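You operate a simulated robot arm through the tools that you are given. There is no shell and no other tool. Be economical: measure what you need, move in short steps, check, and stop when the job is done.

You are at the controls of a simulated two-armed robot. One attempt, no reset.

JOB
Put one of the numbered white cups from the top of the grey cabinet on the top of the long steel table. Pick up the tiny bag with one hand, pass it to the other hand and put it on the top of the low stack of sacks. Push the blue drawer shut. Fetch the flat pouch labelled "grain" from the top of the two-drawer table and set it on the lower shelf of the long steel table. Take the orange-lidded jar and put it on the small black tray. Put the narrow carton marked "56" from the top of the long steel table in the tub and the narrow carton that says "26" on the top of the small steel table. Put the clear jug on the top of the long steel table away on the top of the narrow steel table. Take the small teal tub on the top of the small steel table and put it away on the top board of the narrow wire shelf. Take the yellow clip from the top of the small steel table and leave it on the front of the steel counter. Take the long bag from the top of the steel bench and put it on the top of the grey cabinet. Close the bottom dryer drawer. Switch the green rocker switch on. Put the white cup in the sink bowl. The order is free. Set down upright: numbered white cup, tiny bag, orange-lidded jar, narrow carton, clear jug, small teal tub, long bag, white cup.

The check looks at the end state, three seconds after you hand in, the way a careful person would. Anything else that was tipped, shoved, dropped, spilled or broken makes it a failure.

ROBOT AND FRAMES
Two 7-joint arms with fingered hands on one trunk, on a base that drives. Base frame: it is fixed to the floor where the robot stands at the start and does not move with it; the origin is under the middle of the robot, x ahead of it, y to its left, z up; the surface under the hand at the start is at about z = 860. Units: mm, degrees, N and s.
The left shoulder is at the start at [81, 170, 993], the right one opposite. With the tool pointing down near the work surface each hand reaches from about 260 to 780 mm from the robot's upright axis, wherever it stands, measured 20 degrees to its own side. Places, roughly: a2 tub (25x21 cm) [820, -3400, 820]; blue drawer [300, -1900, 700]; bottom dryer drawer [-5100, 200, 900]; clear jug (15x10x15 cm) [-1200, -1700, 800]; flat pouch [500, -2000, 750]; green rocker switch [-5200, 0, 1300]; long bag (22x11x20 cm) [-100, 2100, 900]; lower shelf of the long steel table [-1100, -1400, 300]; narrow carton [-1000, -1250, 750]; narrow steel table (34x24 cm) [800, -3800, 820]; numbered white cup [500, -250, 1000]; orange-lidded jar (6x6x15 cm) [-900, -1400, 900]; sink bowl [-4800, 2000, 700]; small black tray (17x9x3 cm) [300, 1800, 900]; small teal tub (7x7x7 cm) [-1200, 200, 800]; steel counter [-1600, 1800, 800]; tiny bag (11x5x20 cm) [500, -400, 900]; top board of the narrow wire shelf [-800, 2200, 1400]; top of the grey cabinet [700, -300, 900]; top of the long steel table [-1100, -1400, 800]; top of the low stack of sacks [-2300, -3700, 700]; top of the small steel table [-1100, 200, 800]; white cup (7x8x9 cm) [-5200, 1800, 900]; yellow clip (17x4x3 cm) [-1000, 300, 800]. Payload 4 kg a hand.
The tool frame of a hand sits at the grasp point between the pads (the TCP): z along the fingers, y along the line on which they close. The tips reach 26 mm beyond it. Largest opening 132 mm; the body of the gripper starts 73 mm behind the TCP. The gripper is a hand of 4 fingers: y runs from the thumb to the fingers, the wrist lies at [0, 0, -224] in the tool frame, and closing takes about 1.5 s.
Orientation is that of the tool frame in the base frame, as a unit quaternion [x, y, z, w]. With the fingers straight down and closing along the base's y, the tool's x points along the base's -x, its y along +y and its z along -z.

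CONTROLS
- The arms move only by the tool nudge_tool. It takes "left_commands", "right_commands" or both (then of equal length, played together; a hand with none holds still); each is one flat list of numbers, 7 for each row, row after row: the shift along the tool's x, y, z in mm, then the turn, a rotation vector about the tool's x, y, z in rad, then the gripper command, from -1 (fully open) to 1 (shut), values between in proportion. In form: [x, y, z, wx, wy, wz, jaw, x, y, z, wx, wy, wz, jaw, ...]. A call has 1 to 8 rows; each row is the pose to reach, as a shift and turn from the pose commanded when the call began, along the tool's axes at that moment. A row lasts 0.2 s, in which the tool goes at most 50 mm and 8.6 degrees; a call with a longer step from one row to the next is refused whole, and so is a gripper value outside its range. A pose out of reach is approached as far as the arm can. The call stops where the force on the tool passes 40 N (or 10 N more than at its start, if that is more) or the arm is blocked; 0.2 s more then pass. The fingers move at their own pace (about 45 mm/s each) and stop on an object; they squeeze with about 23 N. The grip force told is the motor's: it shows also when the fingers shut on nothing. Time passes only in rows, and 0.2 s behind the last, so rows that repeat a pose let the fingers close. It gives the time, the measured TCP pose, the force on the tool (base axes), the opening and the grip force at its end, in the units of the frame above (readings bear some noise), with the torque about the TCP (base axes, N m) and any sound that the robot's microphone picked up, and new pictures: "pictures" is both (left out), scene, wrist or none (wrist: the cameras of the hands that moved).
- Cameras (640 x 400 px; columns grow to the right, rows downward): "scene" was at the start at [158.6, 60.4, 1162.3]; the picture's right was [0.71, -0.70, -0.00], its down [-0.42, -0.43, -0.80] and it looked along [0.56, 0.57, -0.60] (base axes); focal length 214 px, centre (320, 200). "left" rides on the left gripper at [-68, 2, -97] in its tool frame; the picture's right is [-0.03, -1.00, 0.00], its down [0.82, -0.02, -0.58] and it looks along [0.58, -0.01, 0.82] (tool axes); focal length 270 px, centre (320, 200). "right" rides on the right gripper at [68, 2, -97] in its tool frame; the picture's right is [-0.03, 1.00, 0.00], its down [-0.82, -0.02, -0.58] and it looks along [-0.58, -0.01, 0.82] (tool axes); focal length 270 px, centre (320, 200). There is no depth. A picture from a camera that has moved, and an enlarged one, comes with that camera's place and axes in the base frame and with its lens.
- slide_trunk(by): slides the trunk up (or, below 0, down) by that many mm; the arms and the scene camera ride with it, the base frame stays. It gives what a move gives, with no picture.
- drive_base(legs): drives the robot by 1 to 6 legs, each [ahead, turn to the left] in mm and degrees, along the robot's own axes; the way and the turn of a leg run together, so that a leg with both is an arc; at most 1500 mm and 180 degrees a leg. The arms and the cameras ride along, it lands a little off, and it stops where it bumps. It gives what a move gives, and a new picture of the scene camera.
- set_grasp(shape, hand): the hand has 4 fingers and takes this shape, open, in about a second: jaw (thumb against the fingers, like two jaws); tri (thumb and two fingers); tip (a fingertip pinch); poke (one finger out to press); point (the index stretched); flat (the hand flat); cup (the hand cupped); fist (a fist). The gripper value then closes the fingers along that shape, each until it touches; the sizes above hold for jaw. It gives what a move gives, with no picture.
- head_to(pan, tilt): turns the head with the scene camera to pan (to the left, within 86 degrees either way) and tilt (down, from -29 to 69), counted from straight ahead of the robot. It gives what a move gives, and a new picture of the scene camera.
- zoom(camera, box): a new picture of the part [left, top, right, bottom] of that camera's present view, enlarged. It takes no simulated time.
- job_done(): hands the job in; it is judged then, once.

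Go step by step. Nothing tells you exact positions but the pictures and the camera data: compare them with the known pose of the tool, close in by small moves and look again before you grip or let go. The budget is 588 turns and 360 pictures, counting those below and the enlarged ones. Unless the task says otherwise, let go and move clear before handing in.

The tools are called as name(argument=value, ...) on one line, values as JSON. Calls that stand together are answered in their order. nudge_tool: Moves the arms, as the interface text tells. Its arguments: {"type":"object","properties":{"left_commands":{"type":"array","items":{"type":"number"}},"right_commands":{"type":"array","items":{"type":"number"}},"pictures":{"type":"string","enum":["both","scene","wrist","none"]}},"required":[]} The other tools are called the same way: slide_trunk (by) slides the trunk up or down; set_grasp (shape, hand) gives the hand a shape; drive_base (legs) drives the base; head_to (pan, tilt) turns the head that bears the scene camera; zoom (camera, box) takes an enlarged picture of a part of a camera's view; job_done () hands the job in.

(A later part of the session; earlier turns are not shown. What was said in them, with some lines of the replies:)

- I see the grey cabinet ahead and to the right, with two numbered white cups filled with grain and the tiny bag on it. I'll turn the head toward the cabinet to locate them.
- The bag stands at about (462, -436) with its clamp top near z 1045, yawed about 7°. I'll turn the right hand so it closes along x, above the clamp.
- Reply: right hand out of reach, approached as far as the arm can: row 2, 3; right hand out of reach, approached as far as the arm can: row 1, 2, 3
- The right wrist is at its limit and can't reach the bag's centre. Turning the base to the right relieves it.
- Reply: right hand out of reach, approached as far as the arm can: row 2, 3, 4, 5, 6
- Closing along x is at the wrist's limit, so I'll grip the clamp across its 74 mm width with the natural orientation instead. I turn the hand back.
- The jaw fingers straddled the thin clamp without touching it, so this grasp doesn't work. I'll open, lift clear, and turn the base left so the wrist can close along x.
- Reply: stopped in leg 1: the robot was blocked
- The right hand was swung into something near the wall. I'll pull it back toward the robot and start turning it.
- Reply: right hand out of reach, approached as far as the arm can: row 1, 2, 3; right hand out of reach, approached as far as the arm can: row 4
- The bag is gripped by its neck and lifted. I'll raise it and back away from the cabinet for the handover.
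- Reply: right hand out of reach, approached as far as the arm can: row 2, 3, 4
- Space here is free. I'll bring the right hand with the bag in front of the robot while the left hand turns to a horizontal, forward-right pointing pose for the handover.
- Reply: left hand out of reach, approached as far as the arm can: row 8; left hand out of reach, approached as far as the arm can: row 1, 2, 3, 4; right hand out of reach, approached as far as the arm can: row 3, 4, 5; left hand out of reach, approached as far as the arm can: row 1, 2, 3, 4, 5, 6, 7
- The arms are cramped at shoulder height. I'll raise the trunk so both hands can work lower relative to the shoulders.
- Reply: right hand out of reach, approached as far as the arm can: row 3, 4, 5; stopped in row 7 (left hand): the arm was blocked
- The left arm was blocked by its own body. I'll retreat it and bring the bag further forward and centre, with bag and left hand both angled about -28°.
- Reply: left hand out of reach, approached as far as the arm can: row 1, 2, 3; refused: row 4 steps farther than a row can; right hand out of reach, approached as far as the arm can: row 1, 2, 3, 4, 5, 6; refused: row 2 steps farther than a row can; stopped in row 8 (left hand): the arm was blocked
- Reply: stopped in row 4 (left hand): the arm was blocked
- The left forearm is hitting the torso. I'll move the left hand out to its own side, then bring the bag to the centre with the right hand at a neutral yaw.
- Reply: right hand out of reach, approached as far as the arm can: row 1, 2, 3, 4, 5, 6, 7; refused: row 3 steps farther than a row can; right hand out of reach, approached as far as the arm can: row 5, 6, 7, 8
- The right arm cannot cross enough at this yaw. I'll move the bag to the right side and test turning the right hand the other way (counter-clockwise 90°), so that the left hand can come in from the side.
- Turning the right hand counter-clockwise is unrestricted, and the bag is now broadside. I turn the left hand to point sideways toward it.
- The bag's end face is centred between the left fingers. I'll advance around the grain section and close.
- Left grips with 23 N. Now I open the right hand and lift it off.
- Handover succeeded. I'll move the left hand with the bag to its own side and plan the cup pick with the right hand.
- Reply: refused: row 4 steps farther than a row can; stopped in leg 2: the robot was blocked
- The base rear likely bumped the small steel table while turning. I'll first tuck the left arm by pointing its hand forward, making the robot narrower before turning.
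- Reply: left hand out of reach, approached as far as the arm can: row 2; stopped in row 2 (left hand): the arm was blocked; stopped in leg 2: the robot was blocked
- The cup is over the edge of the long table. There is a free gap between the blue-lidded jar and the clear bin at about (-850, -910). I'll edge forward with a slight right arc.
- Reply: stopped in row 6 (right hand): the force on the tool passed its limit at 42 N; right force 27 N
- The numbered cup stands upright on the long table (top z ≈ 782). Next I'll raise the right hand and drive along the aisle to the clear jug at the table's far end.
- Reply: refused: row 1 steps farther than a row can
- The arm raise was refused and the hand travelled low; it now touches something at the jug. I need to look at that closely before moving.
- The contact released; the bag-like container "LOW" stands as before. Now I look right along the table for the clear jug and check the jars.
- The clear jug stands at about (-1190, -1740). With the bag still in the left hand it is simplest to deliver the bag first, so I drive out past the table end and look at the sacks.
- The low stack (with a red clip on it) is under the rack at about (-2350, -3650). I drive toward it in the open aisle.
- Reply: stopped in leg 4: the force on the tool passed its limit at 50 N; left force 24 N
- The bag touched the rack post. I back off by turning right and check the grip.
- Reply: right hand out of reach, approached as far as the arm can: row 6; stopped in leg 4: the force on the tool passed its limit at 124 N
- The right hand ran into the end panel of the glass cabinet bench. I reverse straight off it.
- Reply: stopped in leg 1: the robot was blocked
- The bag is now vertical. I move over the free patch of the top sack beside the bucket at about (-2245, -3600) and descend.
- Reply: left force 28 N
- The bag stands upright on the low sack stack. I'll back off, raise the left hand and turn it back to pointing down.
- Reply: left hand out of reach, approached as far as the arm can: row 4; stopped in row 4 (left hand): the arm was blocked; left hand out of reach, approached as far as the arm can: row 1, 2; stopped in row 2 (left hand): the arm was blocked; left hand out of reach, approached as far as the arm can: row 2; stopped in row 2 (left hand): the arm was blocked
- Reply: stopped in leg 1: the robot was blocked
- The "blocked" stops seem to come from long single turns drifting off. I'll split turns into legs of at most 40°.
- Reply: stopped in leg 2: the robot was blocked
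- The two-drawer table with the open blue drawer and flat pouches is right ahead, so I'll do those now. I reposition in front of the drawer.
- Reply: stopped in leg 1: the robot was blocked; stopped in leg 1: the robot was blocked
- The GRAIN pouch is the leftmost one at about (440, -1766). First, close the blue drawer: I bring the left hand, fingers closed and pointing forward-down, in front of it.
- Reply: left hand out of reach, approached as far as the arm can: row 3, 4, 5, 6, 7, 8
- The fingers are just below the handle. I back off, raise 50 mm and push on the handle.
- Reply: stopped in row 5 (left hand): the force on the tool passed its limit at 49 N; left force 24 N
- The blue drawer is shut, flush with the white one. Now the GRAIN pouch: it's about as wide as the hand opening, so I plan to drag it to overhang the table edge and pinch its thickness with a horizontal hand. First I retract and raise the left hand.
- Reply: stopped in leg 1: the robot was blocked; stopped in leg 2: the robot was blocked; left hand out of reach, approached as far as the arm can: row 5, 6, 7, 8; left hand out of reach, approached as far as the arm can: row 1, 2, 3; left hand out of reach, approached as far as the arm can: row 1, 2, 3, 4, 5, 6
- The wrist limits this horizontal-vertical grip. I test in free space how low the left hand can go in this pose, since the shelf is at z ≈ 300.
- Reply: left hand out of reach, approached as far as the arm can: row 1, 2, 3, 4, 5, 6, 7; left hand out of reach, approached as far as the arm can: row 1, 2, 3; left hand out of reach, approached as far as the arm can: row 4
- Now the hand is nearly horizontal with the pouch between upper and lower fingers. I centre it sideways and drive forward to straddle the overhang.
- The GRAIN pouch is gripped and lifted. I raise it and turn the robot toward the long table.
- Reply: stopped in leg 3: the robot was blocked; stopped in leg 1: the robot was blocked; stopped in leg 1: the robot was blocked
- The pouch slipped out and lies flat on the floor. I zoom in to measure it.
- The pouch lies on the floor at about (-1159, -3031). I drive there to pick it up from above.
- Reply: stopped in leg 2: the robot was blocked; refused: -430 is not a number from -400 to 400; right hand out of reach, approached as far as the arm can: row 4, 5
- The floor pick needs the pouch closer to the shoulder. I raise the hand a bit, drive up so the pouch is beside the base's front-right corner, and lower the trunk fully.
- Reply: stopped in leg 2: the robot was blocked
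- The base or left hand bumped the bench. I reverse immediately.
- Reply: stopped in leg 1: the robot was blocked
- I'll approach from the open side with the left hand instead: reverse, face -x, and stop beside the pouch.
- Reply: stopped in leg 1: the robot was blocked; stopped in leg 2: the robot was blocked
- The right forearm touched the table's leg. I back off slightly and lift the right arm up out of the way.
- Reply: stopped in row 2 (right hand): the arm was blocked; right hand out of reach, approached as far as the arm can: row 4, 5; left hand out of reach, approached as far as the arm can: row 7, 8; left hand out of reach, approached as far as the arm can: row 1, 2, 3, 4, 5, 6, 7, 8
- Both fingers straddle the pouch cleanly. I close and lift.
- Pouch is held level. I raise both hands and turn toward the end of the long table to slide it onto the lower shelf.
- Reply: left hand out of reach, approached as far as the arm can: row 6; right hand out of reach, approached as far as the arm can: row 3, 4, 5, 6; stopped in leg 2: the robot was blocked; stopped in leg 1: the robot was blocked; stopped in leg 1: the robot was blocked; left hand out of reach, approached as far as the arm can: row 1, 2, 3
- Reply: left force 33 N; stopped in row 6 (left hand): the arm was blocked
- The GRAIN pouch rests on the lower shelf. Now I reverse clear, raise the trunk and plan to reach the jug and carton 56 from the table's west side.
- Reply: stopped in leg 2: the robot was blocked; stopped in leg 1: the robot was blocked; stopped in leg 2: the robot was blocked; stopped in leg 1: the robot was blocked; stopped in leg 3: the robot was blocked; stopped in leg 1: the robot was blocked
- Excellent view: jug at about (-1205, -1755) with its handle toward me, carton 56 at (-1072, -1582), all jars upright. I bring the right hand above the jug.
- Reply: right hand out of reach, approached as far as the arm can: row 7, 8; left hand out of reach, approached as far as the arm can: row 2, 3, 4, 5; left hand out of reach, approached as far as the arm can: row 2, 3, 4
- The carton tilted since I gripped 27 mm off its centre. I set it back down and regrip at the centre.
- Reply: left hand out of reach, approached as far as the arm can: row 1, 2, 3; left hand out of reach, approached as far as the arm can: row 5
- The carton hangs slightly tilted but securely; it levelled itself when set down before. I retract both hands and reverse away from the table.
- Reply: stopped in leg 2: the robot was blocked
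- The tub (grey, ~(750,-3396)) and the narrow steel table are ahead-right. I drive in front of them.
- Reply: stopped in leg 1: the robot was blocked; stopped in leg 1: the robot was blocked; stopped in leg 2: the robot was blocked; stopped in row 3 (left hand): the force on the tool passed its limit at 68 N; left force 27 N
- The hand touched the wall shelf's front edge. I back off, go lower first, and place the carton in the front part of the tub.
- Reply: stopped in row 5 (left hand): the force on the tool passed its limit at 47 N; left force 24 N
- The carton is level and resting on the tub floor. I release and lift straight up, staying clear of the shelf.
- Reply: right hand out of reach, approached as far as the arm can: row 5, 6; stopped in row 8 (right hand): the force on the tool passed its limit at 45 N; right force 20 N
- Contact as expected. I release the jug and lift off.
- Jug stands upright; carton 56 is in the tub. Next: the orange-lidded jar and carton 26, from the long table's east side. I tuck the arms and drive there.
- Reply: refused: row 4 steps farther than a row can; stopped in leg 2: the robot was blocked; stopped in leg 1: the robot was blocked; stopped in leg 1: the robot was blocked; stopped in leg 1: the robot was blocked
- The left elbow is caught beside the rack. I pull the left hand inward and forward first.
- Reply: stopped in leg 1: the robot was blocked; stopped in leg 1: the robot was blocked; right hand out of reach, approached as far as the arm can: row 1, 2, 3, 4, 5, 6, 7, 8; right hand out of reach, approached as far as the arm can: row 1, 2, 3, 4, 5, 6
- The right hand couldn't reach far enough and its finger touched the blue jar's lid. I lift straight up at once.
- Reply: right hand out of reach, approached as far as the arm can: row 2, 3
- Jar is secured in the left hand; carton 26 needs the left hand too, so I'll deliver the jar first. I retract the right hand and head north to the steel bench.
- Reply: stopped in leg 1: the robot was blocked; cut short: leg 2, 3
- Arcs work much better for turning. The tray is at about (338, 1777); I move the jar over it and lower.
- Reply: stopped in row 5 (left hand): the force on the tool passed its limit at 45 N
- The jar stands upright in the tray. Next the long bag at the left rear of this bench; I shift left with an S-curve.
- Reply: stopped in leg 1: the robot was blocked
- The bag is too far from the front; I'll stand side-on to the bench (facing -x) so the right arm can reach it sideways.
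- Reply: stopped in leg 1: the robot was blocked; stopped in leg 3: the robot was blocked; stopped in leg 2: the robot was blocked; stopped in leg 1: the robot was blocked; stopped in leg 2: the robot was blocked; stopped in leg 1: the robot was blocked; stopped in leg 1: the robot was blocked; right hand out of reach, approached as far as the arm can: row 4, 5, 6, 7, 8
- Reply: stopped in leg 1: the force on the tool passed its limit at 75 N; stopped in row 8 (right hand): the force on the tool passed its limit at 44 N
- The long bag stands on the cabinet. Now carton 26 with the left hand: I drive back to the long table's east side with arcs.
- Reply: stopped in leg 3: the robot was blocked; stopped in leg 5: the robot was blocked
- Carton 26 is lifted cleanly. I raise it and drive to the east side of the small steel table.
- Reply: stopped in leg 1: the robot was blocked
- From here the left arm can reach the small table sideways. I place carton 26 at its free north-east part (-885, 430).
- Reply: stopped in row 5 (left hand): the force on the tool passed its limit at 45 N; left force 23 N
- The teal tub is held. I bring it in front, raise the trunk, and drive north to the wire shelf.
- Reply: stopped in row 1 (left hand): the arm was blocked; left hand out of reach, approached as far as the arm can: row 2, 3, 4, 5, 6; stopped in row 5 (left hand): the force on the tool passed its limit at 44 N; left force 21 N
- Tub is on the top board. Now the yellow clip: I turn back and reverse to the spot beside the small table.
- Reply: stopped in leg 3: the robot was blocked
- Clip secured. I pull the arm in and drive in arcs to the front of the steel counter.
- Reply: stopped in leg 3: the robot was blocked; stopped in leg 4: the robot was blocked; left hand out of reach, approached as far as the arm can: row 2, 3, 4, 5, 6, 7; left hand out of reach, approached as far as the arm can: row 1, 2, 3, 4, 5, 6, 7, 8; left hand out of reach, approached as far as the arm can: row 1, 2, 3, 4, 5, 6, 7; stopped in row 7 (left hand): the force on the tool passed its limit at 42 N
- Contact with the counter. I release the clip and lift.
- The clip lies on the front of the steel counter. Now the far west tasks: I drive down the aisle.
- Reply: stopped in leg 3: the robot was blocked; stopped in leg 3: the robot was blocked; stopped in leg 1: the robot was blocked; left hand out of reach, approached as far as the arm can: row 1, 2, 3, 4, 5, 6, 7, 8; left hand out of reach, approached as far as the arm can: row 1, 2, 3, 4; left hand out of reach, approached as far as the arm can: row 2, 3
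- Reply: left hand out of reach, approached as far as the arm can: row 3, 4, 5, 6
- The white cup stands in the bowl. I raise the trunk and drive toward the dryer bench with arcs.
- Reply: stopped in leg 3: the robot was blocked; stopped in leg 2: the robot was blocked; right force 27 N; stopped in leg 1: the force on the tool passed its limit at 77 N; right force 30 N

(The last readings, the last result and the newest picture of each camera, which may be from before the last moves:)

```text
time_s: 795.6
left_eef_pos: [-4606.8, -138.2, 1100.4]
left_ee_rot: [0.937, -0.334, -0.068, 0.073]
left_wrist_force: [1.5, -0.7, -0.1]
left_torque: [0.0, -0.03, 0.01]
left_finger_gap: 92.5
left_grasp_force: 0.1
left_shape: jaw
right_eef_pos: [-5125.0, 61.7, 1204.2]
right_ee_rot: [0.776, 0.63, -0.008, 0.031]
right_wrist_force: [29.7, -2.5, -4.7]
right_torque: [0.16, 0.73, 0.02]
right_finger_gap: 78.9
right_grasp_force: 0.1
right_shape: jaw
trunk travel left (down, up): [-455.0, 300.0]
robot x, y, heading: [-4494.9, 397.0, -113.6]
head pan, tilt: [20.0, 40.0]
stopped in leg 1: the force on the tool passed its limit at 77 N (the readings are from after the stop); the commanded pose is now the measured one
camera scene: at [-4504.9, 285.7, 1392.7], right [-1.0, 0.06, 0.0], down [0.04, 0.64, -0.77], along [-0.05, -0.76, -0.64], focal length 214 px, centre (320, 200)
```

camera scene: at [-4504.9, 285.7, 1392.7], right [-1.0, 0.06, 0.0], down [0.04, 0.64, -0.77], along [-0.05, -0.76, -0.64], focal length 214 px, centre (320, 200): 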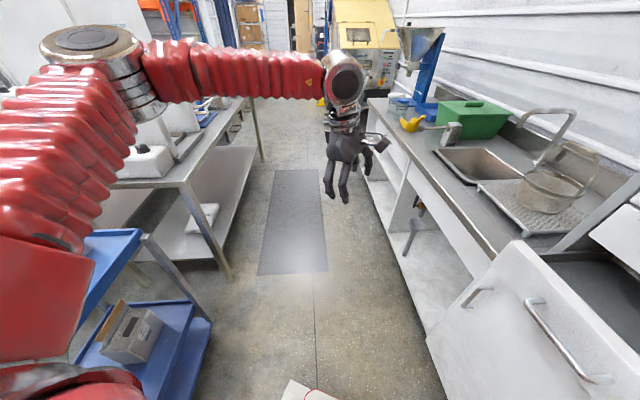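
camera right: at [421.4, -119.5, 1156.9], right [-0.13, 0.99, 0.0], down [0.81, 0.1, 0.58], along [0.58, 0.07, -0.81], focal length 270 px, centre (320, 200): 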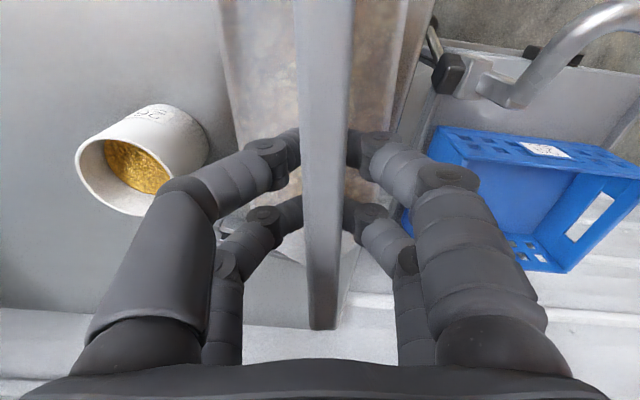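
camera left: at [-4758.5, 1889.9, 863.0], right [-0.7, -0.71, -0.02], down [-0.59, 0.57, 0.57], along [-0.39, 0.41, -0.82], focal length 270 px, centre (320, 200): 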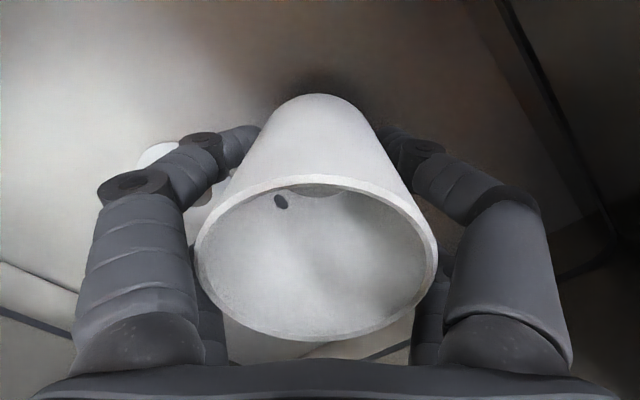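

nudge_tool(right_commands=[22, 33, 0, 0, 0, 0, -0.3, 44, 67, 0, 0, 0, 0, -0.3, 66, 100, 0, 0, 0, 0, -0.3, 89, 135, 0, 0, 0, 0, -0.3], pictures="none")

drive_base(legs=[[-60, 0], [0, -40]])

```text
time_s: 796.6
left_eef_pos: [-4609.2, -139.6, 1097.8]
left_ee_rot: [0.937, -0.334, -0.067, 0.072]
left_wrist_force: [-0.5, 0.2, 0.2]
left_torque: [-0.04, 0.01, 0.01]
left_finger_gap: 92.5
left_grasp_force: 0.0
left_shape: jaw
right_eef_pos: [-4979.7, 121.8, 1201.7]
right_ee_rot: [0.779, 0.627, -0.01, 0.029]
right_wrist_force: [-0.1, -0.1, 0.2]
right_torque: [0.0, 0.02, -0.01]
right_finger_gap: 85.9
right_grasp_force: 0.0
right_shape: jaw
trunk travel left (down, up): [-455.0, 300.0]
robot x, y, heading: [-4493.3, 398.0, -113.6]
head pan, tilt: [20.0, 40.0]
```

```text
time_s: 799.7
left_eef_pos: [-4893.1, 108.7, 1099.0]
left_ee_rot: [0.759, -0.64, -0.114, 0.045]
left_wrist_force: [-0.3, -0.5, 0.3]
left_torque: [-0.03, 0.0, 0.03]
left_finger_gap: 92.3
left_grasp_force: 0.0
left_shape: jaw
right_eef_pos: [-5021.7, 561.4, 1200.3]
right_ee_rot: [0.948, 0.316, -0.02, 0.025]
right_wrist_force: [0.4, -0.6, -0.1]
right_torque: [0.01, -0.01, 0.0]
right_finger_gap: 85.8
right_grasp_force: 0.1
right_shape: jaw
trunk travel left (down, up): [-455.0, 300.0]
robot x, y, heading: [-4454.4, 416.1, -154.7]
head pan, tilt: [20.0, 40.0]
camera scene: at [-4539.1, 341.2, 1392.5], right [-0.71, 0.7, 0.0], down [0.45, 0.46, -0.77], along [-0.54, -0.55, -0.64], focal length 214 px, centre (320, 200)
```

scene: 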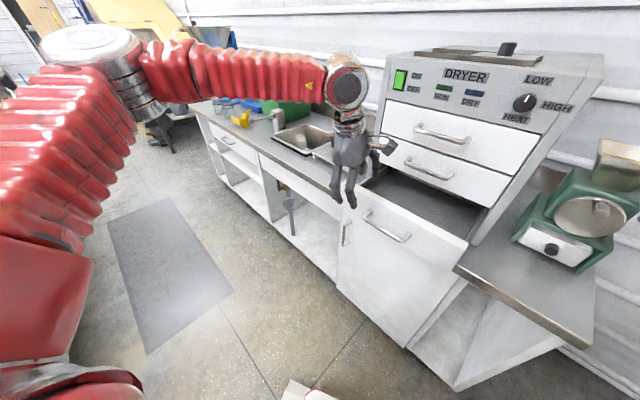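

The dryer is in view: the bottom drawer is open about 200 mm, the green rocker at top-left of its panel. I bring the closed left hand, pitched forward, to the drawer handle.

nudge_tool(left_commands=[-5, -5, 25, -0.125, 0, 0, 1, -12, -10, 55, -0.25, 0, 0, 1, -19, -16, 85, -0.375, 0, 0, 1, -26, -22, 115, -0.5, 0, 0, 1, -32, -28, 142, -0.625, 0, 0, 1, -38, -33, 166, -0.75, 0, 0, 1, -38, -33, 166, -0.75, 0, 0, 1], pictures="scene")

```text
time_s: 801.3
left_eef_pos: [-4884.7, 117.2, 1005.7]
left_ee_rot: [0.691, -0.554, -0.339, 0.319]
left_wrist_force: [1.1, 0.0, -0.7]
left_torque: [0.0, 0.0, 0.03]
left_finger_gap: 0.2
left_grasp_force: 23.0
left_shape: jaw
left hand out of reach, approached as far as the arm can: row 3, 4, 5, 6, 7
right_eef_pos: [-5020.2, 561.6, 1201.6]
right_ee_rot: [0.948, 0.315, -0.02, 0.025]
right_wrist_force: [0.3, 1.0, -0.8]
right_torque: [0.03, -0.02, 0.01]
right_finger_gap: 85.9
right_grasp_force: 0.1
right_shape: jaw
trunk travel left (down, up): [-455.0, 300.0]
robot x, y, heading: [-4456.2, 414.1, -154.3]
head pan, tilt: [20.0, 40.0]
camera scene: at [-4538.4, 341.3, 1392.5], right [-0.71, 0.7, 0.0], down [0.45, 0.46, -0.77], along [-0.54, -0.55, -0.64], focal length 214 px, centre (320, 200)
```

scene: 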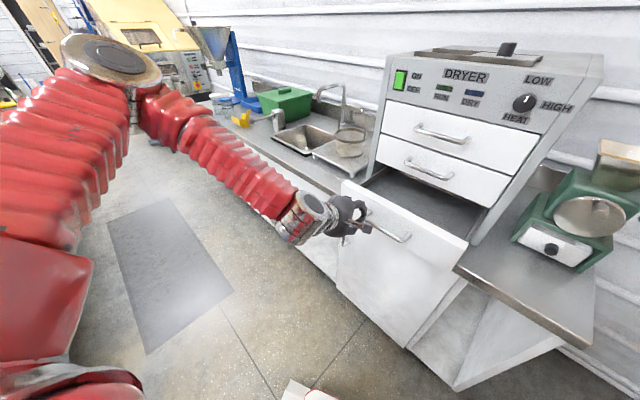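

drive_base(legs=[[-60, 0], [0, -26]])

slide_trunk(by=-80)

```text
time_s: 803.7
left_eef_pos: [-4918.7, 347.5, 1012.9]
left_ee_rot: [-0.546, 0.699, 0.404, -0.223]
left_wrist_force: [0.0, -0.5, 0.3]
left_torque: [-0.03, 0.02, -0.01]
left_finger_gap: 0.1
left_grasp_force: 22.9
left_shape: jaw
right_eef_pos: [-4848.6, 819.6, 1201.6]
right_ee_rot: [0.995, 0.095, -0.024, 0.02]
right_wrist_force: [-1.2, -0.1, -0.5]
right_torque: [0.01, -0.03, -0.01]
right_finger_gap: 85.8
right_grasp_force: 0.1
right_shape: jaw
trunk travel left (down, up): [-455.0, 300.0]
robot x, y, heading: [-4402.4, 415.7, 180.0]
head pan, tilt: [20.0, 40.0]
camera scene: at [-4509.2, 388.2, 1392.5], right [-0.34, 0.94, 0.0], down [0.61, 0.22, -0.76], along [-0.72, -0.26, -0.64], focal length 214 px, centre (320, 200)
```

scene: 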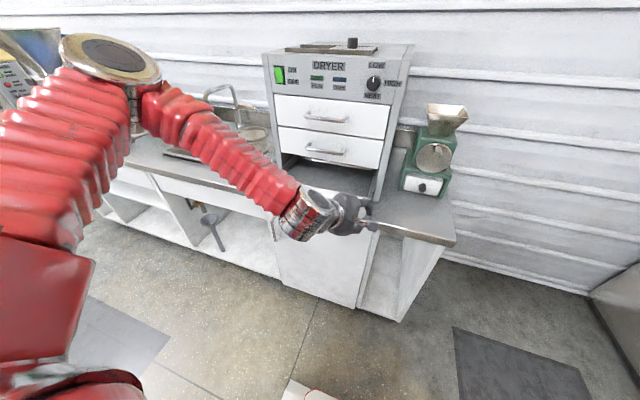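

```text
time_s: 804.9
left_eef_pos: [-4917.0, 349.3, 933.9]
left_ee_rot: [-0.546, 0.699, 0.404, -0.224]
left_wrist_force: [0.4, 0.2, -0.2]
left_torque: [-0.02, -0.01, -0.01]
left_finger_gap: 0.1
left_grasp_force: 23.0
left_shape: jaw
right_eef_pos: [-4845.8, 819.1, 1121.9]
right_ee_rot: [0.995, 0.095, -0.025, 0.02]
right_wrist_force: [0.5, 0.8, -1.1]
right_torque: [0.0, -0.04, -0.02]
right_finger_gap: 85.9
right_grasp_force: 0.1
right_shape: jaw
trunk travel left (down, up): [-375.0, 380.0]
robot x, y, heading: [-4403.5, 418.7, 179.9]
head pan, tilt: [20.0, 40.0]
```

nudge_tool(left_commands=[40, -3, -13, 0, 0, 0, 1, 80, -6, -27, 0, 0, 0, 1, 120, -10, -40, 0, 0, 0, 1, 159, -13, -54, 0, 0, 0, 1], pictures="none")

drive_base(legs=[[130, 0]])

```text
time_s: 805.9
left_eef_pos: [-4916.6, 180.6, 933.4]
left_ee_rot: [-0.544, 0.7, 0.405, -0.223]
left_wrist_force: [0.1, -0.1, 0.7]
left_torque: [-0.03, 0.02, -0.01]
left_finger_gap: 0.3
left_grasp_force: 22.9
left_shape: jaw
right_eef_pos: [-4845.7, 819.9, 1122.1]
right_ee_rot: [0.995, 0.095, -0.024, 0.02]
right_wrist_force: [0.0, 0.0, 0.5]
right_torque: [0.01, 0.0, -0.02]
right_finger_gap: 85.9
right_grasp_force: 0.0
right_shape: jaw
trunk travel left (down, up): [-375.0, 380.0]
robot x, y, heading: [-4404.1, 420.1, 180.0]
head pan, tilt: [20.0, 40.0]
```

```text
time_s: 807.2
left_eef_pos: [-5048.1, 179.9, 930.6]
left_ee_rot: [-0.547, 0.699, 0.403, -0.223]
left_wrist_force: [-0.2, -0.7, -0.7]
left_torque: [0.01, 0.0, -0.02]
left_finger_gap: 0.1
left_grasp_force: 23.2
left_shape: jaw
right_eef_pos: [-4979.4, 820.2, 1121.1]
right_ee_rot: [0.995, 0.096, -0.023, 0.021]
right_wrist_force: [-1.1, 0.0, -0.5]
right_torque: [0.0, -0.01, -0.01]
right_finger_gap: 86.0
right_grasp_force: 0.1
right_shape: jaw
trunk travel left (down, up): [-375.0, 380.0]
robot x, y, heading: [-4531.9, 417.1, -179.6]
head pan, tilt: [20.0, 40.0]
camera scene: at [-4656.8, 388.2, 1311.4], right [-0.34, 0.94, 0.0], down [0.61, 0.22, -0.76], along [-0.72, -0.26, -0.64], focal length 214 px, centre (320, 200)
```

scene: 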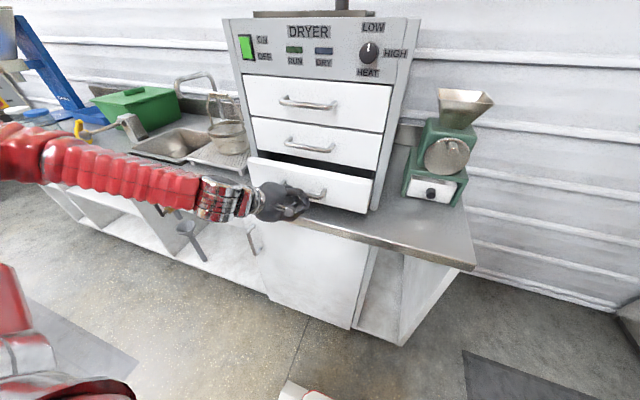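

nudge_tool(left_commands=[5, 9, 12, 0, 0, 0, 1, 9, 18, 23, 0, 0, 0, 1, 14, 27, 35, 0, 0, 0, 1, 18, 35, 45, 0, 0, 0, 1, 23, 44, 57, 0, 0, 0, 1, 27, 53, 68, 0, 0, 0, 1, 32, 62, 80, 0, 0, 0, 1], pictures="scene")

```text
time_s: 808.6
left_eef_pos: [-5123.4, 182.9, 935.2]
left_ee_rot: [-0.544, 0.701, 0.406, -0.219]
left_wrist_force: [32.6, -4.9, 13.6]
left_torque: [-0.24, 0.35, 0.59]
left_finger_gap: 0.0
left_grasp_force: 23.5
left_shape: jaw
right_eef_pos: [-4973.1, 819.1, 1125.2]
right_ee_rot: [0.995, 0.097, -0.026, 0.02]
right_wrist_force: [0.4, -0.4, 0.1]
right_torque: [0.01, -0.01, 0.03]
right_finger_gap: 85.8
right_grasp_force: 0.0
right_shape: jaw
trunk travel left (down, up): [-375.0, 380.0]
robot x, y, heading: [-4527.0, 421.2, -179.9]
head pan, tilt: [20.0, 40.0]
stopped in row 6 (left hand): the force on the tool passed its limit at 49 N (the readings are from after the stop); the commanded pose is now the measured one
camera scene: at [-4648.9, 387.5, 1312.6], right [-0.34, 0.94, 0.0], down [0.6, 0.22, -0.77], along [-0.72, -0.26, -0.64], focal length 214 px, centre (320, 200)
```

scene: 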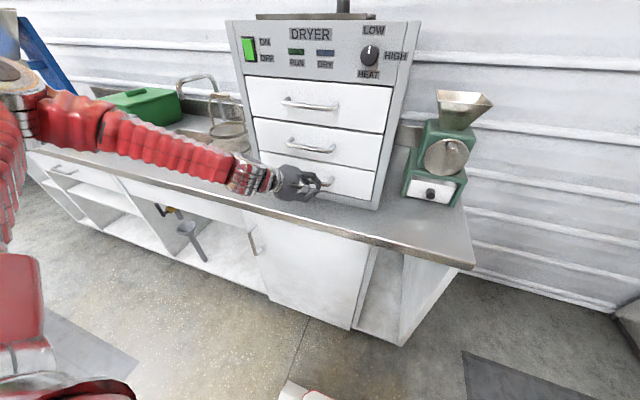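

zoom(camera="scene", box=[215, 15, 335, 90])

```text
5.33 times, centred on (275, 52) of scene
camera zoom: at [-4648.9, 387.5, 1312.6], right [-0.34, 0.94, 0.0], down [0.6, 0.22, -0.77], along [-0.72, -0.26, -0.64], focal length 1144 px, centre (560, 987)
```

zoom: 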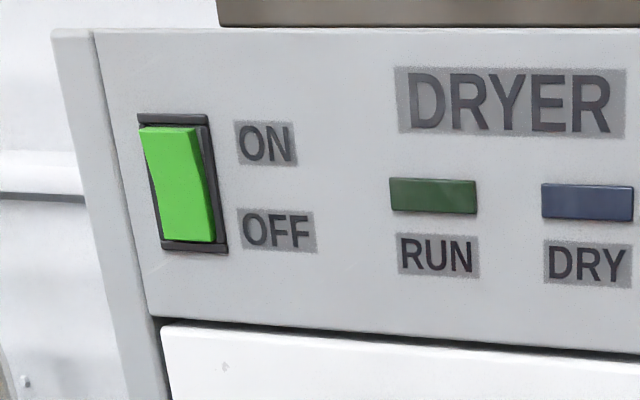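

The drawer is shut. For the rocker I retreat, raise the trunk, and shape the left hand to poke.

nudge_tool(left_commands=[-9, -17, -23, 0, 0, 0, 1, -18, -35, -45, 0, 0, 0, 1, -30, -58, -76, 0, 0, 0, 1, -42, -81, -106, 0, 0, 0, 1], pictures="none")

slide_trunk(by=350)

set_grasp(hand="left", shape="poke")

nudge_tool(left_commands=[40, -3, -13, 0, 0, 0, -1, 80, -6, -27, 0, 0, 0, -1, 120, -10, -40, 0, 0, 0, -1, 150, -12, -51, 0, 0, 0, -1], pictures="both")

```text
time_s: 809.6
left_eef_pos: [-4989.7, 181.0, 933.1]
left_ee_rot: [-0.545, 0.701, 0.405, -0.219]
left_wrist_force: [-0.4, 0.0, -0.4]
left_torque: [0.01, 0.01, 0.0]
left_finger_gap: 0.0
left_grasp_force: 23.3
left_shape: jaw
left hand out of reach, approached as far as the arm can: row 4
right_eef_pos: [-4977.1, 818.9, 1123.5]
right_ee_rot: [0.995, 0.097, -0.025, 0.02]
right_wrist_force: [-0.3, 0.7, 0.2]
right_torque: [0.03, -0.01, 0.01]
right_finger_gap: 86.0
right_grasp_force: 0.1
right_shape: jaw
trunk travel left (down, up): [-375.0, 380.0]
robot x, y, heading: [-4533.6, 420.7, -180.3]
head pan, tilt: [20.0, 40.0]
```

```text
time_s: 813.0
left_eef_pos: [-4992.4, 179.1, 1282.5]
left_ee_rot: [-0.546, 0.7, 0.404, -0.22]
left_wrist_force: [0.7, 0.2, 0.6]
left_torque: [0.0, 0.02, 0.01]
left_finger_gap: 0.2
left_grasp_force: 23.2
left_shape: jaw
right_eef_pos: [-4976.6, 819.2, 1472.1]
right_ee_rot: [0.995, 0.097, -0.025, 0.02]
right_wrist_force: [0.0, -0.2, -0.6]
right_torque: [-0.02, 0.0, 0.0]
right_finger_gap: 86.0
right_grasp_force: 0.1
right_shape: jaw
trunk travel left (down, up): [-725.0, 30.0]
robot x, y, heading: [-4533.7, 414.6, -180.0]
head pan, tilt: [20.0, 40.0]
```

```text
time_s: 813.9
left_eef_pos: [-4991.3, 180.8, 1281.9]
left_ee_rot: [-0.546, 0.7, 0.405, -0.219]
left_wrist_force: [-0.6, -0.3, -0.5]
left_torque: [-0.05, 0.03, 0.0]
left_finger_gap: 0.0
left_grasp_force: 0.0
left_shape: poke
right_eef_pos: [-4977.6, 819.0, 1473.0]
right_ee_rot: [0.995, 0.097, -0.025, 0.021]
right_wrist_force: [0.5, -0.1, -0.3]
right_torque: [0.0, -0.04, 0.03]
right_finger_gap: 86.2
right_grasp_force: 0.1
right_shape: jaw
trunk travel left (down, up): [-725.0, 30.0]
robot x, y, heading: [-4529.9, 419.8, -180.0]
head pan, tilt: [20.0, 40.0]
```

```text
time_s: 814.9
left_eef_pos: [-4992.2, 19.9, 1281.9]
left_ee_rot: [-0.546, 0.7, 0.404, -0.218]
left_wrist_force: [0.5, -0.4, -0.6]
left_torque: [0.0, -0.01, -0.01]
left_finger_gap: 0.0
left_grasp_force: 0.1
left_shape: poke
right_eef_pos: [-4976.7, 820.1, 1473.2]
right_ee_rot: [0.995, 0.097, -0.024, 0.02]
right_wrist_force: [1.0, -0.1, 0.7]
right_torque: [0.0, -0.01, 0.01]
right_finger_gap: 85.7
right_grasp_force: 0.0
right_shape: jaw
trunk travel left (down, up): [-725.0, 30.0]
robot x, y, heading: [-4532.2, 417.3, -179.7]
head pan, tilt: [20.0, 40.0]
camera scene: at [-4620.2, 387.5, 1663.3], right [-0.34, 0.94, 0.0], down [0.6, 0.22, -0.77], along [-0.72, -0.26, -0.64], focal length 214 px, centre (320, 200)
camera left: at [-4900.5, 53.7, 1348.6], right [0.59, -0.05, -0.8], down [0.19, -0.96, 0.21], along [-0.78, -0.28, -0.56], focal length 270 px, centre (320, 200)
```

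scene: 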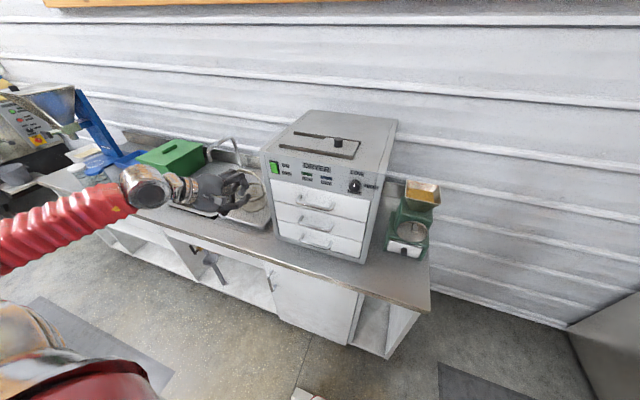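
left: 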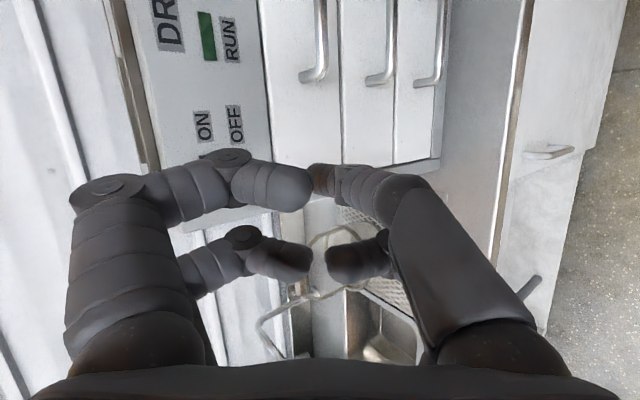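

set_grasp(hand="left", shape="point")

nudge_tool(left_commands=[0, 0, 0, 0, 0, 0, 1, 0, 0, 0, 0, 0, 0, 1, 0, 0, 0, 0, 0, 0, 1, 0, 0, 0, 0, 0, 0, 1, 0, 0, 0, 0, 0, 0, 1, 0, 0, 0, 0, 0, 0, 1], pictures="wrist")

```text
time_s: 815.8
left_eef_pos: [-4993.6, 20.9, 1281.6]
left_ee_rot: [-0.546, 0.7, 0.404, -0.219]
left_wrist_force: [-0.5, -0.3, 0.1]
left_torque: [0.03, 0.0, -0.01]
left_finger_gap: 0.0
left_grasp_force: 0.0
left_shape: point
right_eef_pos: [-4977.3, 818.4, 1471.9]
right_ee_rot: [0.995, 0.097, -0.025, 0.02]
right_wrist_force: [0.1, -0.7, -1.0]
right_torque: [0.02, 0.04, 0.0]
right_finger_gap: 85.8
right_grasp_force: 0.1
right_shape: jaw
trunk travel left (down, up): [-725.0, 30.0]
robot x, y, heading: [-4532.4, 417.8, -180.0]
head pan, tilt: [20.0, 40.0]
```

```text
time_s: 817.2
left_eef_pos: [-4992.2, 21.2, 1281.5]
left_ee_rot: [-0.545, 0.701, 0.404, -0.22]
left_wrist_force: [0.6, 0.6, -0.3]
left_torque: [0.03, 0.01, 0.02]
left_finger_gap: 0.0
left_grasp_force: 0.2
left_shape: point
right_eef_pos: [-4975.8, 819.3, 1472.9]
right_ee_rot: [0.995, 0.097, -0.024, 0.02]
right_wrist_force: [0.1, 0.4, -0.2]
right_torque: [-0.02, 0.01, 0.01]
right_finger_gap: 85.9
right_grasp_force: 0.0
right_shape: jaw
trunk travel left (down, up): [-725.0, 30.0]
robot x, y, heading: [-4530.4, 421.5, -179.9]
head pan, tilt: [20.0, 40.0]
camera left: at [-4900.8, 54.4, 1348.4], right [0.59, -0.05, -0.8], down [0.19, -0.96, 0.21], along [-0.78, -0.28, -0.56], focal length 270 px, centre (320, 200)
```

left: 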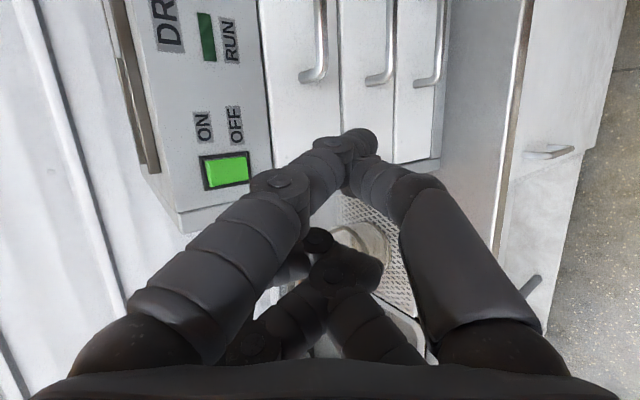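

nudge_tool(left_commands=[12, 18, 10, -0.1, 0, 0, 1, 25, 36, 20, -0.2, 0, 0, 1, 37, 55, 30, -0.3, 0, 0, 1, 49, 73, 40, -0.38, 0, 0, 1], pictures="wrist")

```text
time_s: 818.2
left_eef_pos: [-5082.5, -7.4, 1310.2]
left_ee_rot: [-0.494, 0.612, 0.529, -0.319]
left_wrist_force: [-0.2, -1.7, -0.1]
left_torque: [0.02, -0.02, 0.03]
left_finger_gap: 0.0
left_grasp_force: 0.0
left_shape: point
right_eef_pos: [-4979.0, 819.4, 1472.4]
right_ee_rot: [0.995, 0.097, -0.023, 0.02]
right_wrist_force: [-0.4, 0.7, 0.1]
right_torque: [-0.02, -0.04, 0.01]
right_finger_gap: 85.7
right_grasp_force: 0.1
right_shape: jaw
trunk travel left (down, up): [-725.0, 30.0]
robot x, y, heading: [-4530.3, 417.7, -179.9]
head pan, tilt: [20.0, 40.0]
camera left: at [-4973.5, 26.2, 1344.8], right [0.27, 0.07, -0.96], down [0.28, -0.96, 0.01], along [-0.92, -0.27, -0.28], focal length 270 px, centre (320, 200)
```

left: 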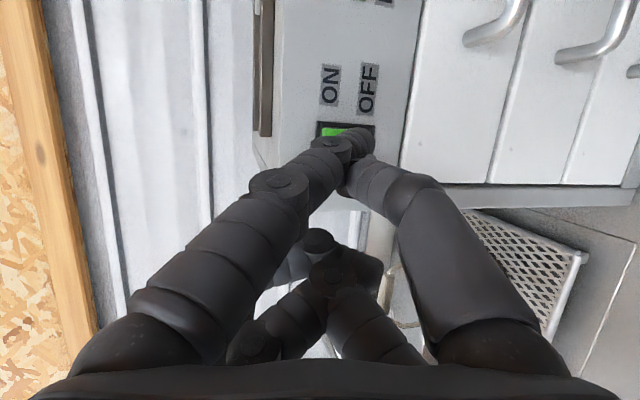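

nudge_tool(left_commands=[6, 0, 19, 0, 0, 0, 1, 12, 4, 38, 0, 0, 0, 1, 17, 8, 50, 0, 0, 0, 1, 20, 11, 59, 0, 0, 0, 1, 22, 13, 65, 0, 0, 0, 1, 24, 14, 71, 0, 0, 0, 1, 26, 16, 77, 0, 0, 0, 1, 28, 18, 84, 0, 0, 0, 1], pictures="wrist")

```text
time_s: 820.0
left_eef_pos: [-5171.4, -5.7, 1304.4]
left_ee_rot: [-0.495, 0.611, 0.529, -0.319]
left_wrist_force: [0.7, 0.9, 0.5]
left_torque: [0.0, 0.01, -0.02]
left_finger_gap: 0.0
left_grasp_force: 0.1
left_shape: point
right_eef_pos: [-4976.1, 820.5, 1472.5]
right_ee_rot: [0.995, 0.097, -0.024, 0.021]
right_wrist_force: [0.0, 0.0, -0.4]
right_torque: [-0.02, 0.01, -0.04]
right_finger_gap: 85.9
right_grasp_force: 0.1
right_shape: jaw
trunk travel left (down, up): [-725.0, 30.0]
robot x, y, heading: [-4531.4, 417.5, -180.0]
head pan, tilt: [20.0, 40.0]
camera left: at [-5062.7, 27.3, 1339.4], right [0.28, 0.07, -0.96], down [0.28, -0.96, 0.01], along [-0.92, -0.27, -0.28], focal length 270 px, centre (320, 200)
```

left: 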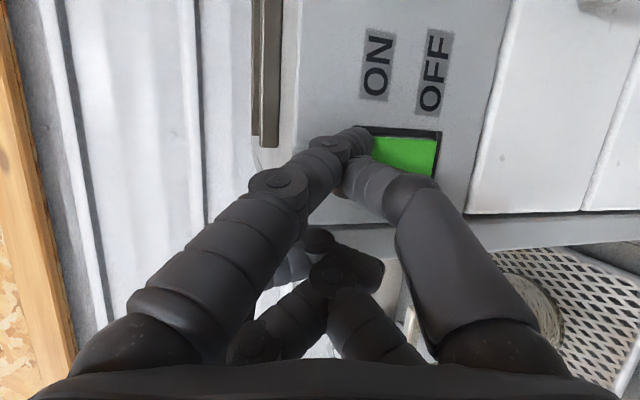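

nudge_tool(left_commands=[1, -15, 0, 0, 0, 0, 1, 2, -15, 4, 0, 0, 0, 1, 4, -13, 9, 0, 0, 0, 1, 5, -12, 13, 0, 0, 0, 1, 6, -11, 16, 0, 0, 0, 1, 7, -10, 20, 0, 0, 0, 1, 9, -9, 24, 0, 0, 0, 1, 10, -8, 28, 0, 0, 0, 1], pictures="wrist")

```text
time_s: 820.9
left_eef_pos: [-5172.5, -4.6, 1301.0]
left_ee_rot: [-0.49, 0.607, 0.536, -0.322]
left_wrist_force: [26.0, 0.8, 17.5]
left_torque: [0.41, -0.22, -0.61]
left_finger_gap: 0.3
left_grasp_force: 0.1
left_shape: point
right_eef_pos: [-4968.9, 820.2, 1475.8]
right_ee_rot: [0.995, 0.098, -0.027, 0.02]
right_wrist_force: [1.3, 0.3, 0.3]
right_torque: [0.0, 0.05, -0.04]
right_finger_gap: 85.9
right_grasp_force: 0.0
right_shape: jaw
trunk travel left (down, up): [-725.0, 30.0]
robot x, y, heading: [-4530.2, 417.1, -179.8]
head pan, tilt: [20.0, 40.0]
stopped in row 4 (left hand): the force on the tool passed its limit at 46 N (the readings are from after the stop); the commanded pose is now the measured one
camera left: at [-5062.9, 28.0, 1333.2], right [0.26, 0.08, -0.96], down [0.28, -0.96, 0.0], along [-0.93, -0.27, -0.27], focal length 270 px, centre (320, 200)
```

left: 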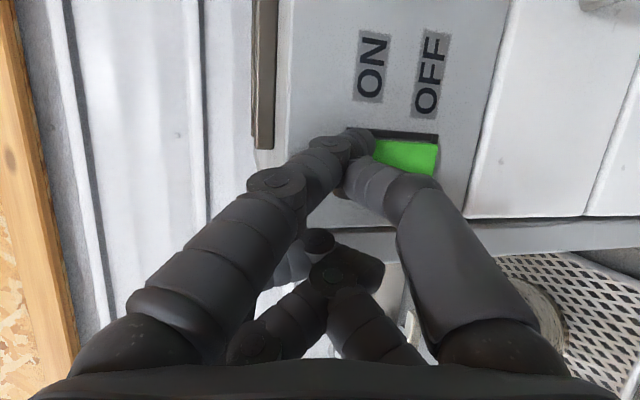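

nudge_tool(left_commands=[-6, -5, -20, 0, 0, 0, 1, -15, -14, -45, 0, 0, 0, 1, -30, -28, -90, 0, 0, 0, 1, -45, -42, -130, 0, 0, 0, 1], pictures="none")

zoom(camera="left", box=[240, 20, 460, 180])

```text
time_s: 822.1
left_eef_pos: [-5079.7, 14.9, 1428.3]
left_ee_rot: [-0.407, 0.564, 0.606, -0.386]
left_wrist_force: [0.2, 0.0, -0.3]
left_torque: [0.01, -0.05, 0.03]
left_finger_gap: 0.0
left_grasp_force: 0.1
left_shape: point
right_eef_pos: [-4974.0, 818.7, 1474.6]
right_ee_rot: [0.995, 0.097, -0.025, 0.021]
right_wrist_force: [-0.1, -0.6, 0.5]
right_torque: [0.04, 0.01, 0.01]
right_finger_gap: 85.8
right_grasp_force: 0.2
right_shape: jaw
trunk travel left (down, up): [-725.0, 30.0]
robot x, y, heading: [-4532.8, 418.8, -180.3]
head pan, tilt: [20.0, 40.0]
stopped in row 4 (left hand): the arm was blocked; the commanded pose is now the measured one
```

```text
2.50 times, centred on (350, 100) of left
camera zoom: at [-4965.2, 44.1, 1431.3], right [0.0, 0.09, -1.0], down [0.23, -0.97, -0.08], along [-0.97, -0.23, -0.02], focal length 676 px, centre (245, 450)
```

zoom: 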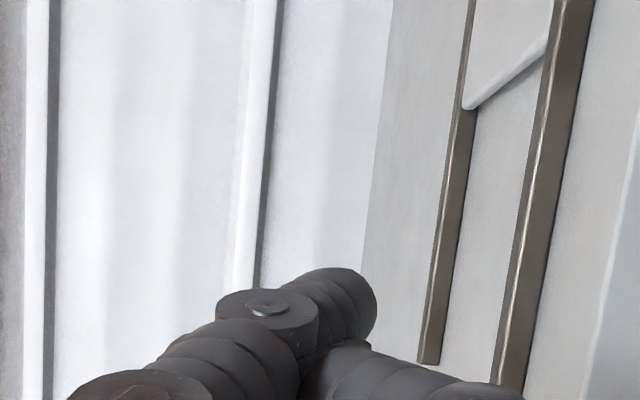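

zoom(camera="scene", box=[225, 120, 325, 190])

```text
5.71 times, centred on (275, 155) of scene
camera zoom: at [-4618.4, 387.5, 1663.3], right [-0.34, 0.94, 0.0], down [0.6, 0.22, -0.77], along [-0.72, -0.26, -0.64], focal length 1226 px, centre (577, 457)
```

zoom: 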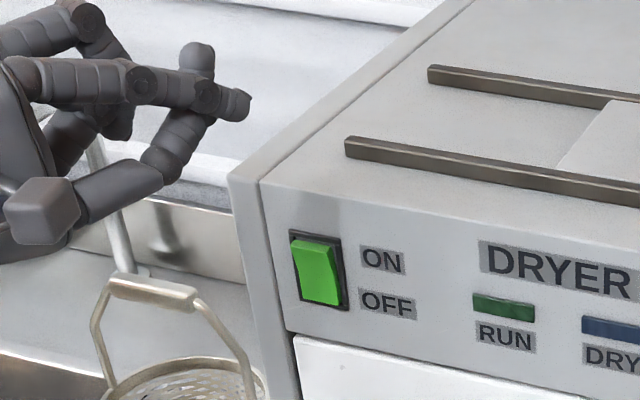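

zoom(camera="scene", box=[268, 152, 300, 174])

```text
16.00 times, centred on (284, 163) of scene
camera zoom: at [-4618.4, 387.5, 1663.3], right [-0.34, 0.94, 0.0], down [0.6, 0.22, -0.77], along [-0.72, -0.26, -0.64], focal length 3432 px, centre (896, 792)
```

zoom: 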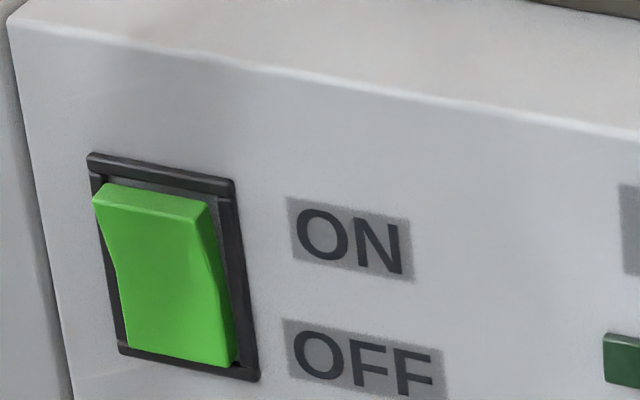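

nudge_tool(left_commands=[13, -31, 2, 0.067, 0.014, -0.02, 1, 27, -61, 6, 0.134, 0.028, -0.04, 1, 40, -92, 16, 0.2, 0.042, -0.06, 1, 53, -122, 31, 0.267, 0.056, -0.081, 1], pictures="wrist")

```text
time_s: 823.1
left_eef_pos: [-5131.1, -14.9, 1304.7]
left_ee_rot: [-0.494, 0.611, 0.529, -0.321]
left_wrist_force: [-1.5, 0.1, 3.0]
left_torque: [-0.09, -0.34, -0.05]
left_finger_gap: 0.1
left_grasp_force: 0.1
left_shape: point
right_eef_pos: [-4978.1, 818.2, 1473.2]
right_ee_rot: [0.995, 0.097, -0.024, 0.02]
right_wrist_force: [0.0, -0.5, -0.1]
right_torque: [0.01, 0.0, -0.01]
right_finger_gap: 85.8
right_grasp_force: 0.1
right_shape: jaw
trunk travel left (down, up): [-725.0, 30.0]
robot x, y, heading: [-4529.8, 418.1, -179.8]
head pan, tilt: [20.0, 40.0]
camera left: at [-5022.9, 17.8, 1338.4], right [0.27, 0.07, -0.96], down [0.28, -0.96, 0.01], along [-0.92, -0.27, -0.28], focal length 270 px, centre (320, 200)
```

left: 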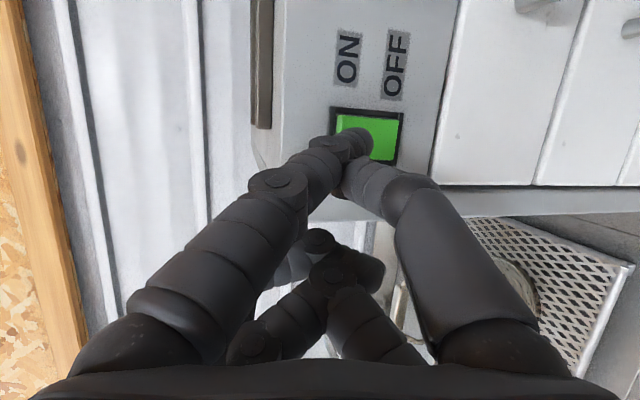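

nudge_tool(left_commands=[8, -7, 21, 0, 0, 0, 1, 11, -4, 31, 0, 0, 0, 1, 13, -3, 36, 0, 0, 0, 1, 14, -1, 42, 0, 0, 0, 1, 16, 0, 47, 0, 0, 0, 1, 18, 2, 53, 0, 0, 0, 1, 20, 4, 58, 0, 0, 0, 1, 22, 5, 64, 0, 0, 0, 1], pictures="wrist")

```text
time_s: 824.5
left_eef_pos: [-5172.9, -11.8, 1296.3]
left_ee_rot: [-0.49, 0.612, 0.533, -0.319]
left_wrist_force: [38.0, -0.1, 10.7]
left_torque: [0.22, -0.8, -0.81]
left_finger_gap: 0.0
left_grasp_force: 0.0
left_shape: point
right_eef_pos: [-4967.9, 818.4, 1477.5]
right_ee_rot: [0.995, 0.098, -0.026, 0.02]
right_wrist_force: [-1.1, -0.7, -0.3]
right_torque: [0.01, -0.01, 0.01]
right_finger_gap: 85.9
right_grasp_force: 0.1
right_shape: jaw
trunk travel left (down, up): [-725.0, 30.0]
robot x, y, heading: [-4531.1, 419.3, -179.8]
head pan, tilt: [20.0, 40.0]
stopped in row 6 (left hand): the force on the tool passed its limit at 44 N (the readings are from after the stop); the commanded pose is now the measured one
camera left: at [-5063.8, 21.0, 1330.0], right [0.27, 0.07, -0.96], down [0.28, -0.96, 0.01], along [-0.92, -0.27, -0.28], focal length 270 px, centre (320, 200)
```

left: 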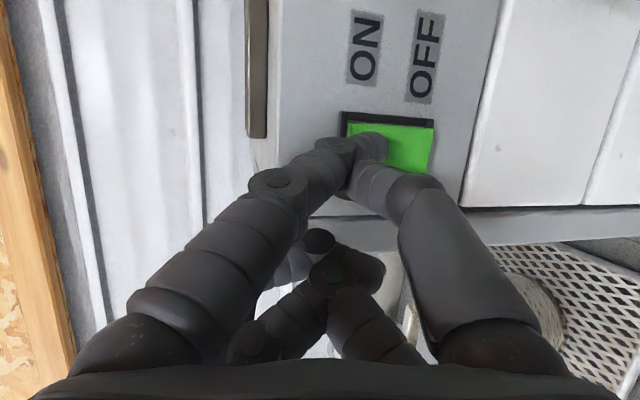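

The finger is pressing the upper (ON) half. I back straight off and check the rocker.

nudge_tool(left_commands=[-6, -5, -18, 0, 0, 0, 1, -12, -11, -37, 0, 0, 0, 1, -20, -18, -60, 0, 0, 0, 1, -32, -25, -95, 0, 0, 0, 1], pictures="none")

zoom(camera="scene", box=[268, 152, 300, 174])

```text
time_s: 825.7
left_eef_pos: [-5100.6, -10.9, 1376.4]
left_ee_rot: [-0.449, 0.589, 0.566, -0.362]
left_wrist_force: [0.5, 0.2, 0.4]
left_torque: [-0.02, -0.01, 0.03]
left_finger_gap: 0.2
left_grasp_force: 0.0
left_shape: point
right_eef_pos: [-4975.9, 818.5, 1475.7]
right_ee_rot: [0.995, 0.097, -0.025, 0.02]
right_wrist_force: [-1.0, -0.5, 0.6]
right_torque: [0.03, 0.01, 0.01]
right_finger_gap: 85.8
right_grasp_force: 0.0
right_shape: jaw
trunk travel left (down, up): [-725.0, 30.0]
robot x, y, heading: [-4532.3, 416.0, -179.6]
head pan, tilt: [20.0, 40.0]
stopped in row 4 (left hand): the arm was blocked; the commanded pose is now the measured one
```

```text
16.00 times, centred on (284, 163) of scene
camera zoom: at [-4618.3, 387.0, 1663.3], right [-0.34, 0.94, 0.0], down [0.6, 0.22, -0.77], along [-0.72, -0.26, -0.64], focal length 3432 px, centre (896, 792)
```

zoom: 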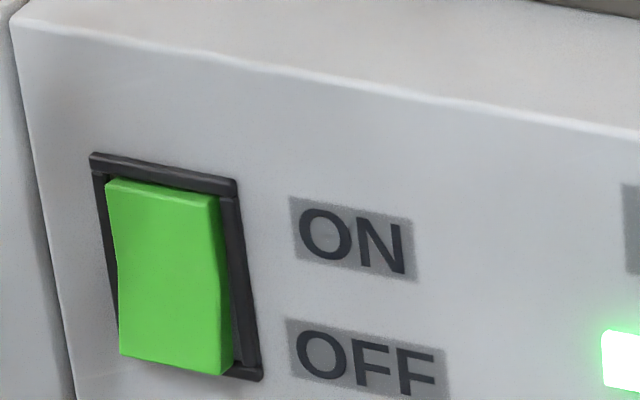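

The RUN lamp is lit, so the rocker is on. I back away clear of the dryer.

drive_base(legs=[[-250, 0]])

```text
time_s: 827.5
left_eef_pos: [-4852.9, -9.7, 1376.0]
left_ee_rot: [-0.449, 0.59, 0.564, -0.362]
left_wrist_force: [0.8, -0.7, 0.4]
left_torque: [0.03, 0.01, -0.04]
left_finger_gap: 0.0
left_grasp_force: 0.0
left_shape: point
right_eef_pos: [-4726.1, 820.1, 1474.6]
right_ee_rot: [0.995, 0.096, -0.024, 0.02]
right_wrist_force: [0.5, 0.6, 0.4]
right_torque: [0.0, 0.01, -0.02]
right_finger_gap: 85.8
right_grasp_force: 0.0
right_shape: jaw
trunk travel left (down, up): [-725.0, 30.0]
robot x, y, heading: [-4277.8, 420.7, -180.0]
head pan, tilt: [20.0, 40.0]
camera scene: at [-4370.4, 388.6, 1663.2], right [-0.34, 0.94, 0.0], down [0.6, 0.22, -0.77], along [-0.72, -0.26, -0.64], focal length 214 px, centre (320, 200)
```

scene: 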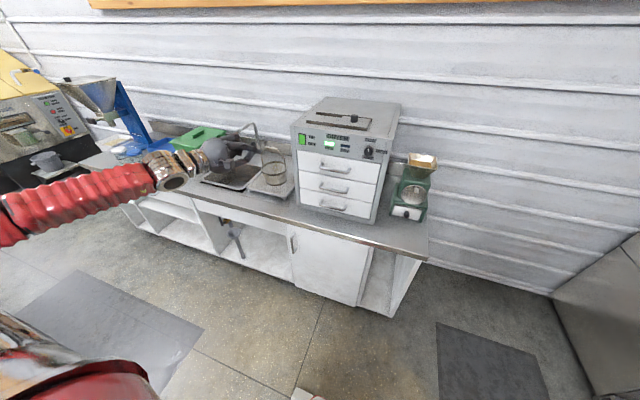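

The dryer drawers are all shut, the RUN lamp is lit, and both hands are clear, so I hand in now.

job_done()

```text
The job is handed in.
```

I did every item on the list and handed the job in. The pouch's final position and several bumps along the way are the weak points.

- **Drop:** the "grain" pouch slipped out of the hand and fell to the floor once. I picked it up and set it on the lower shelf, where its edge flange hangs about 10 mm over the table end.
- **Bumps:** I touched several fixed things while moving: the rack post (with the tiny bag), the glass cabinet's end panel, the trolley, wall shelves, the blue jar's lid and the dryer. I saw nothing tipped or displaced, but I did not go back to recheck each one.
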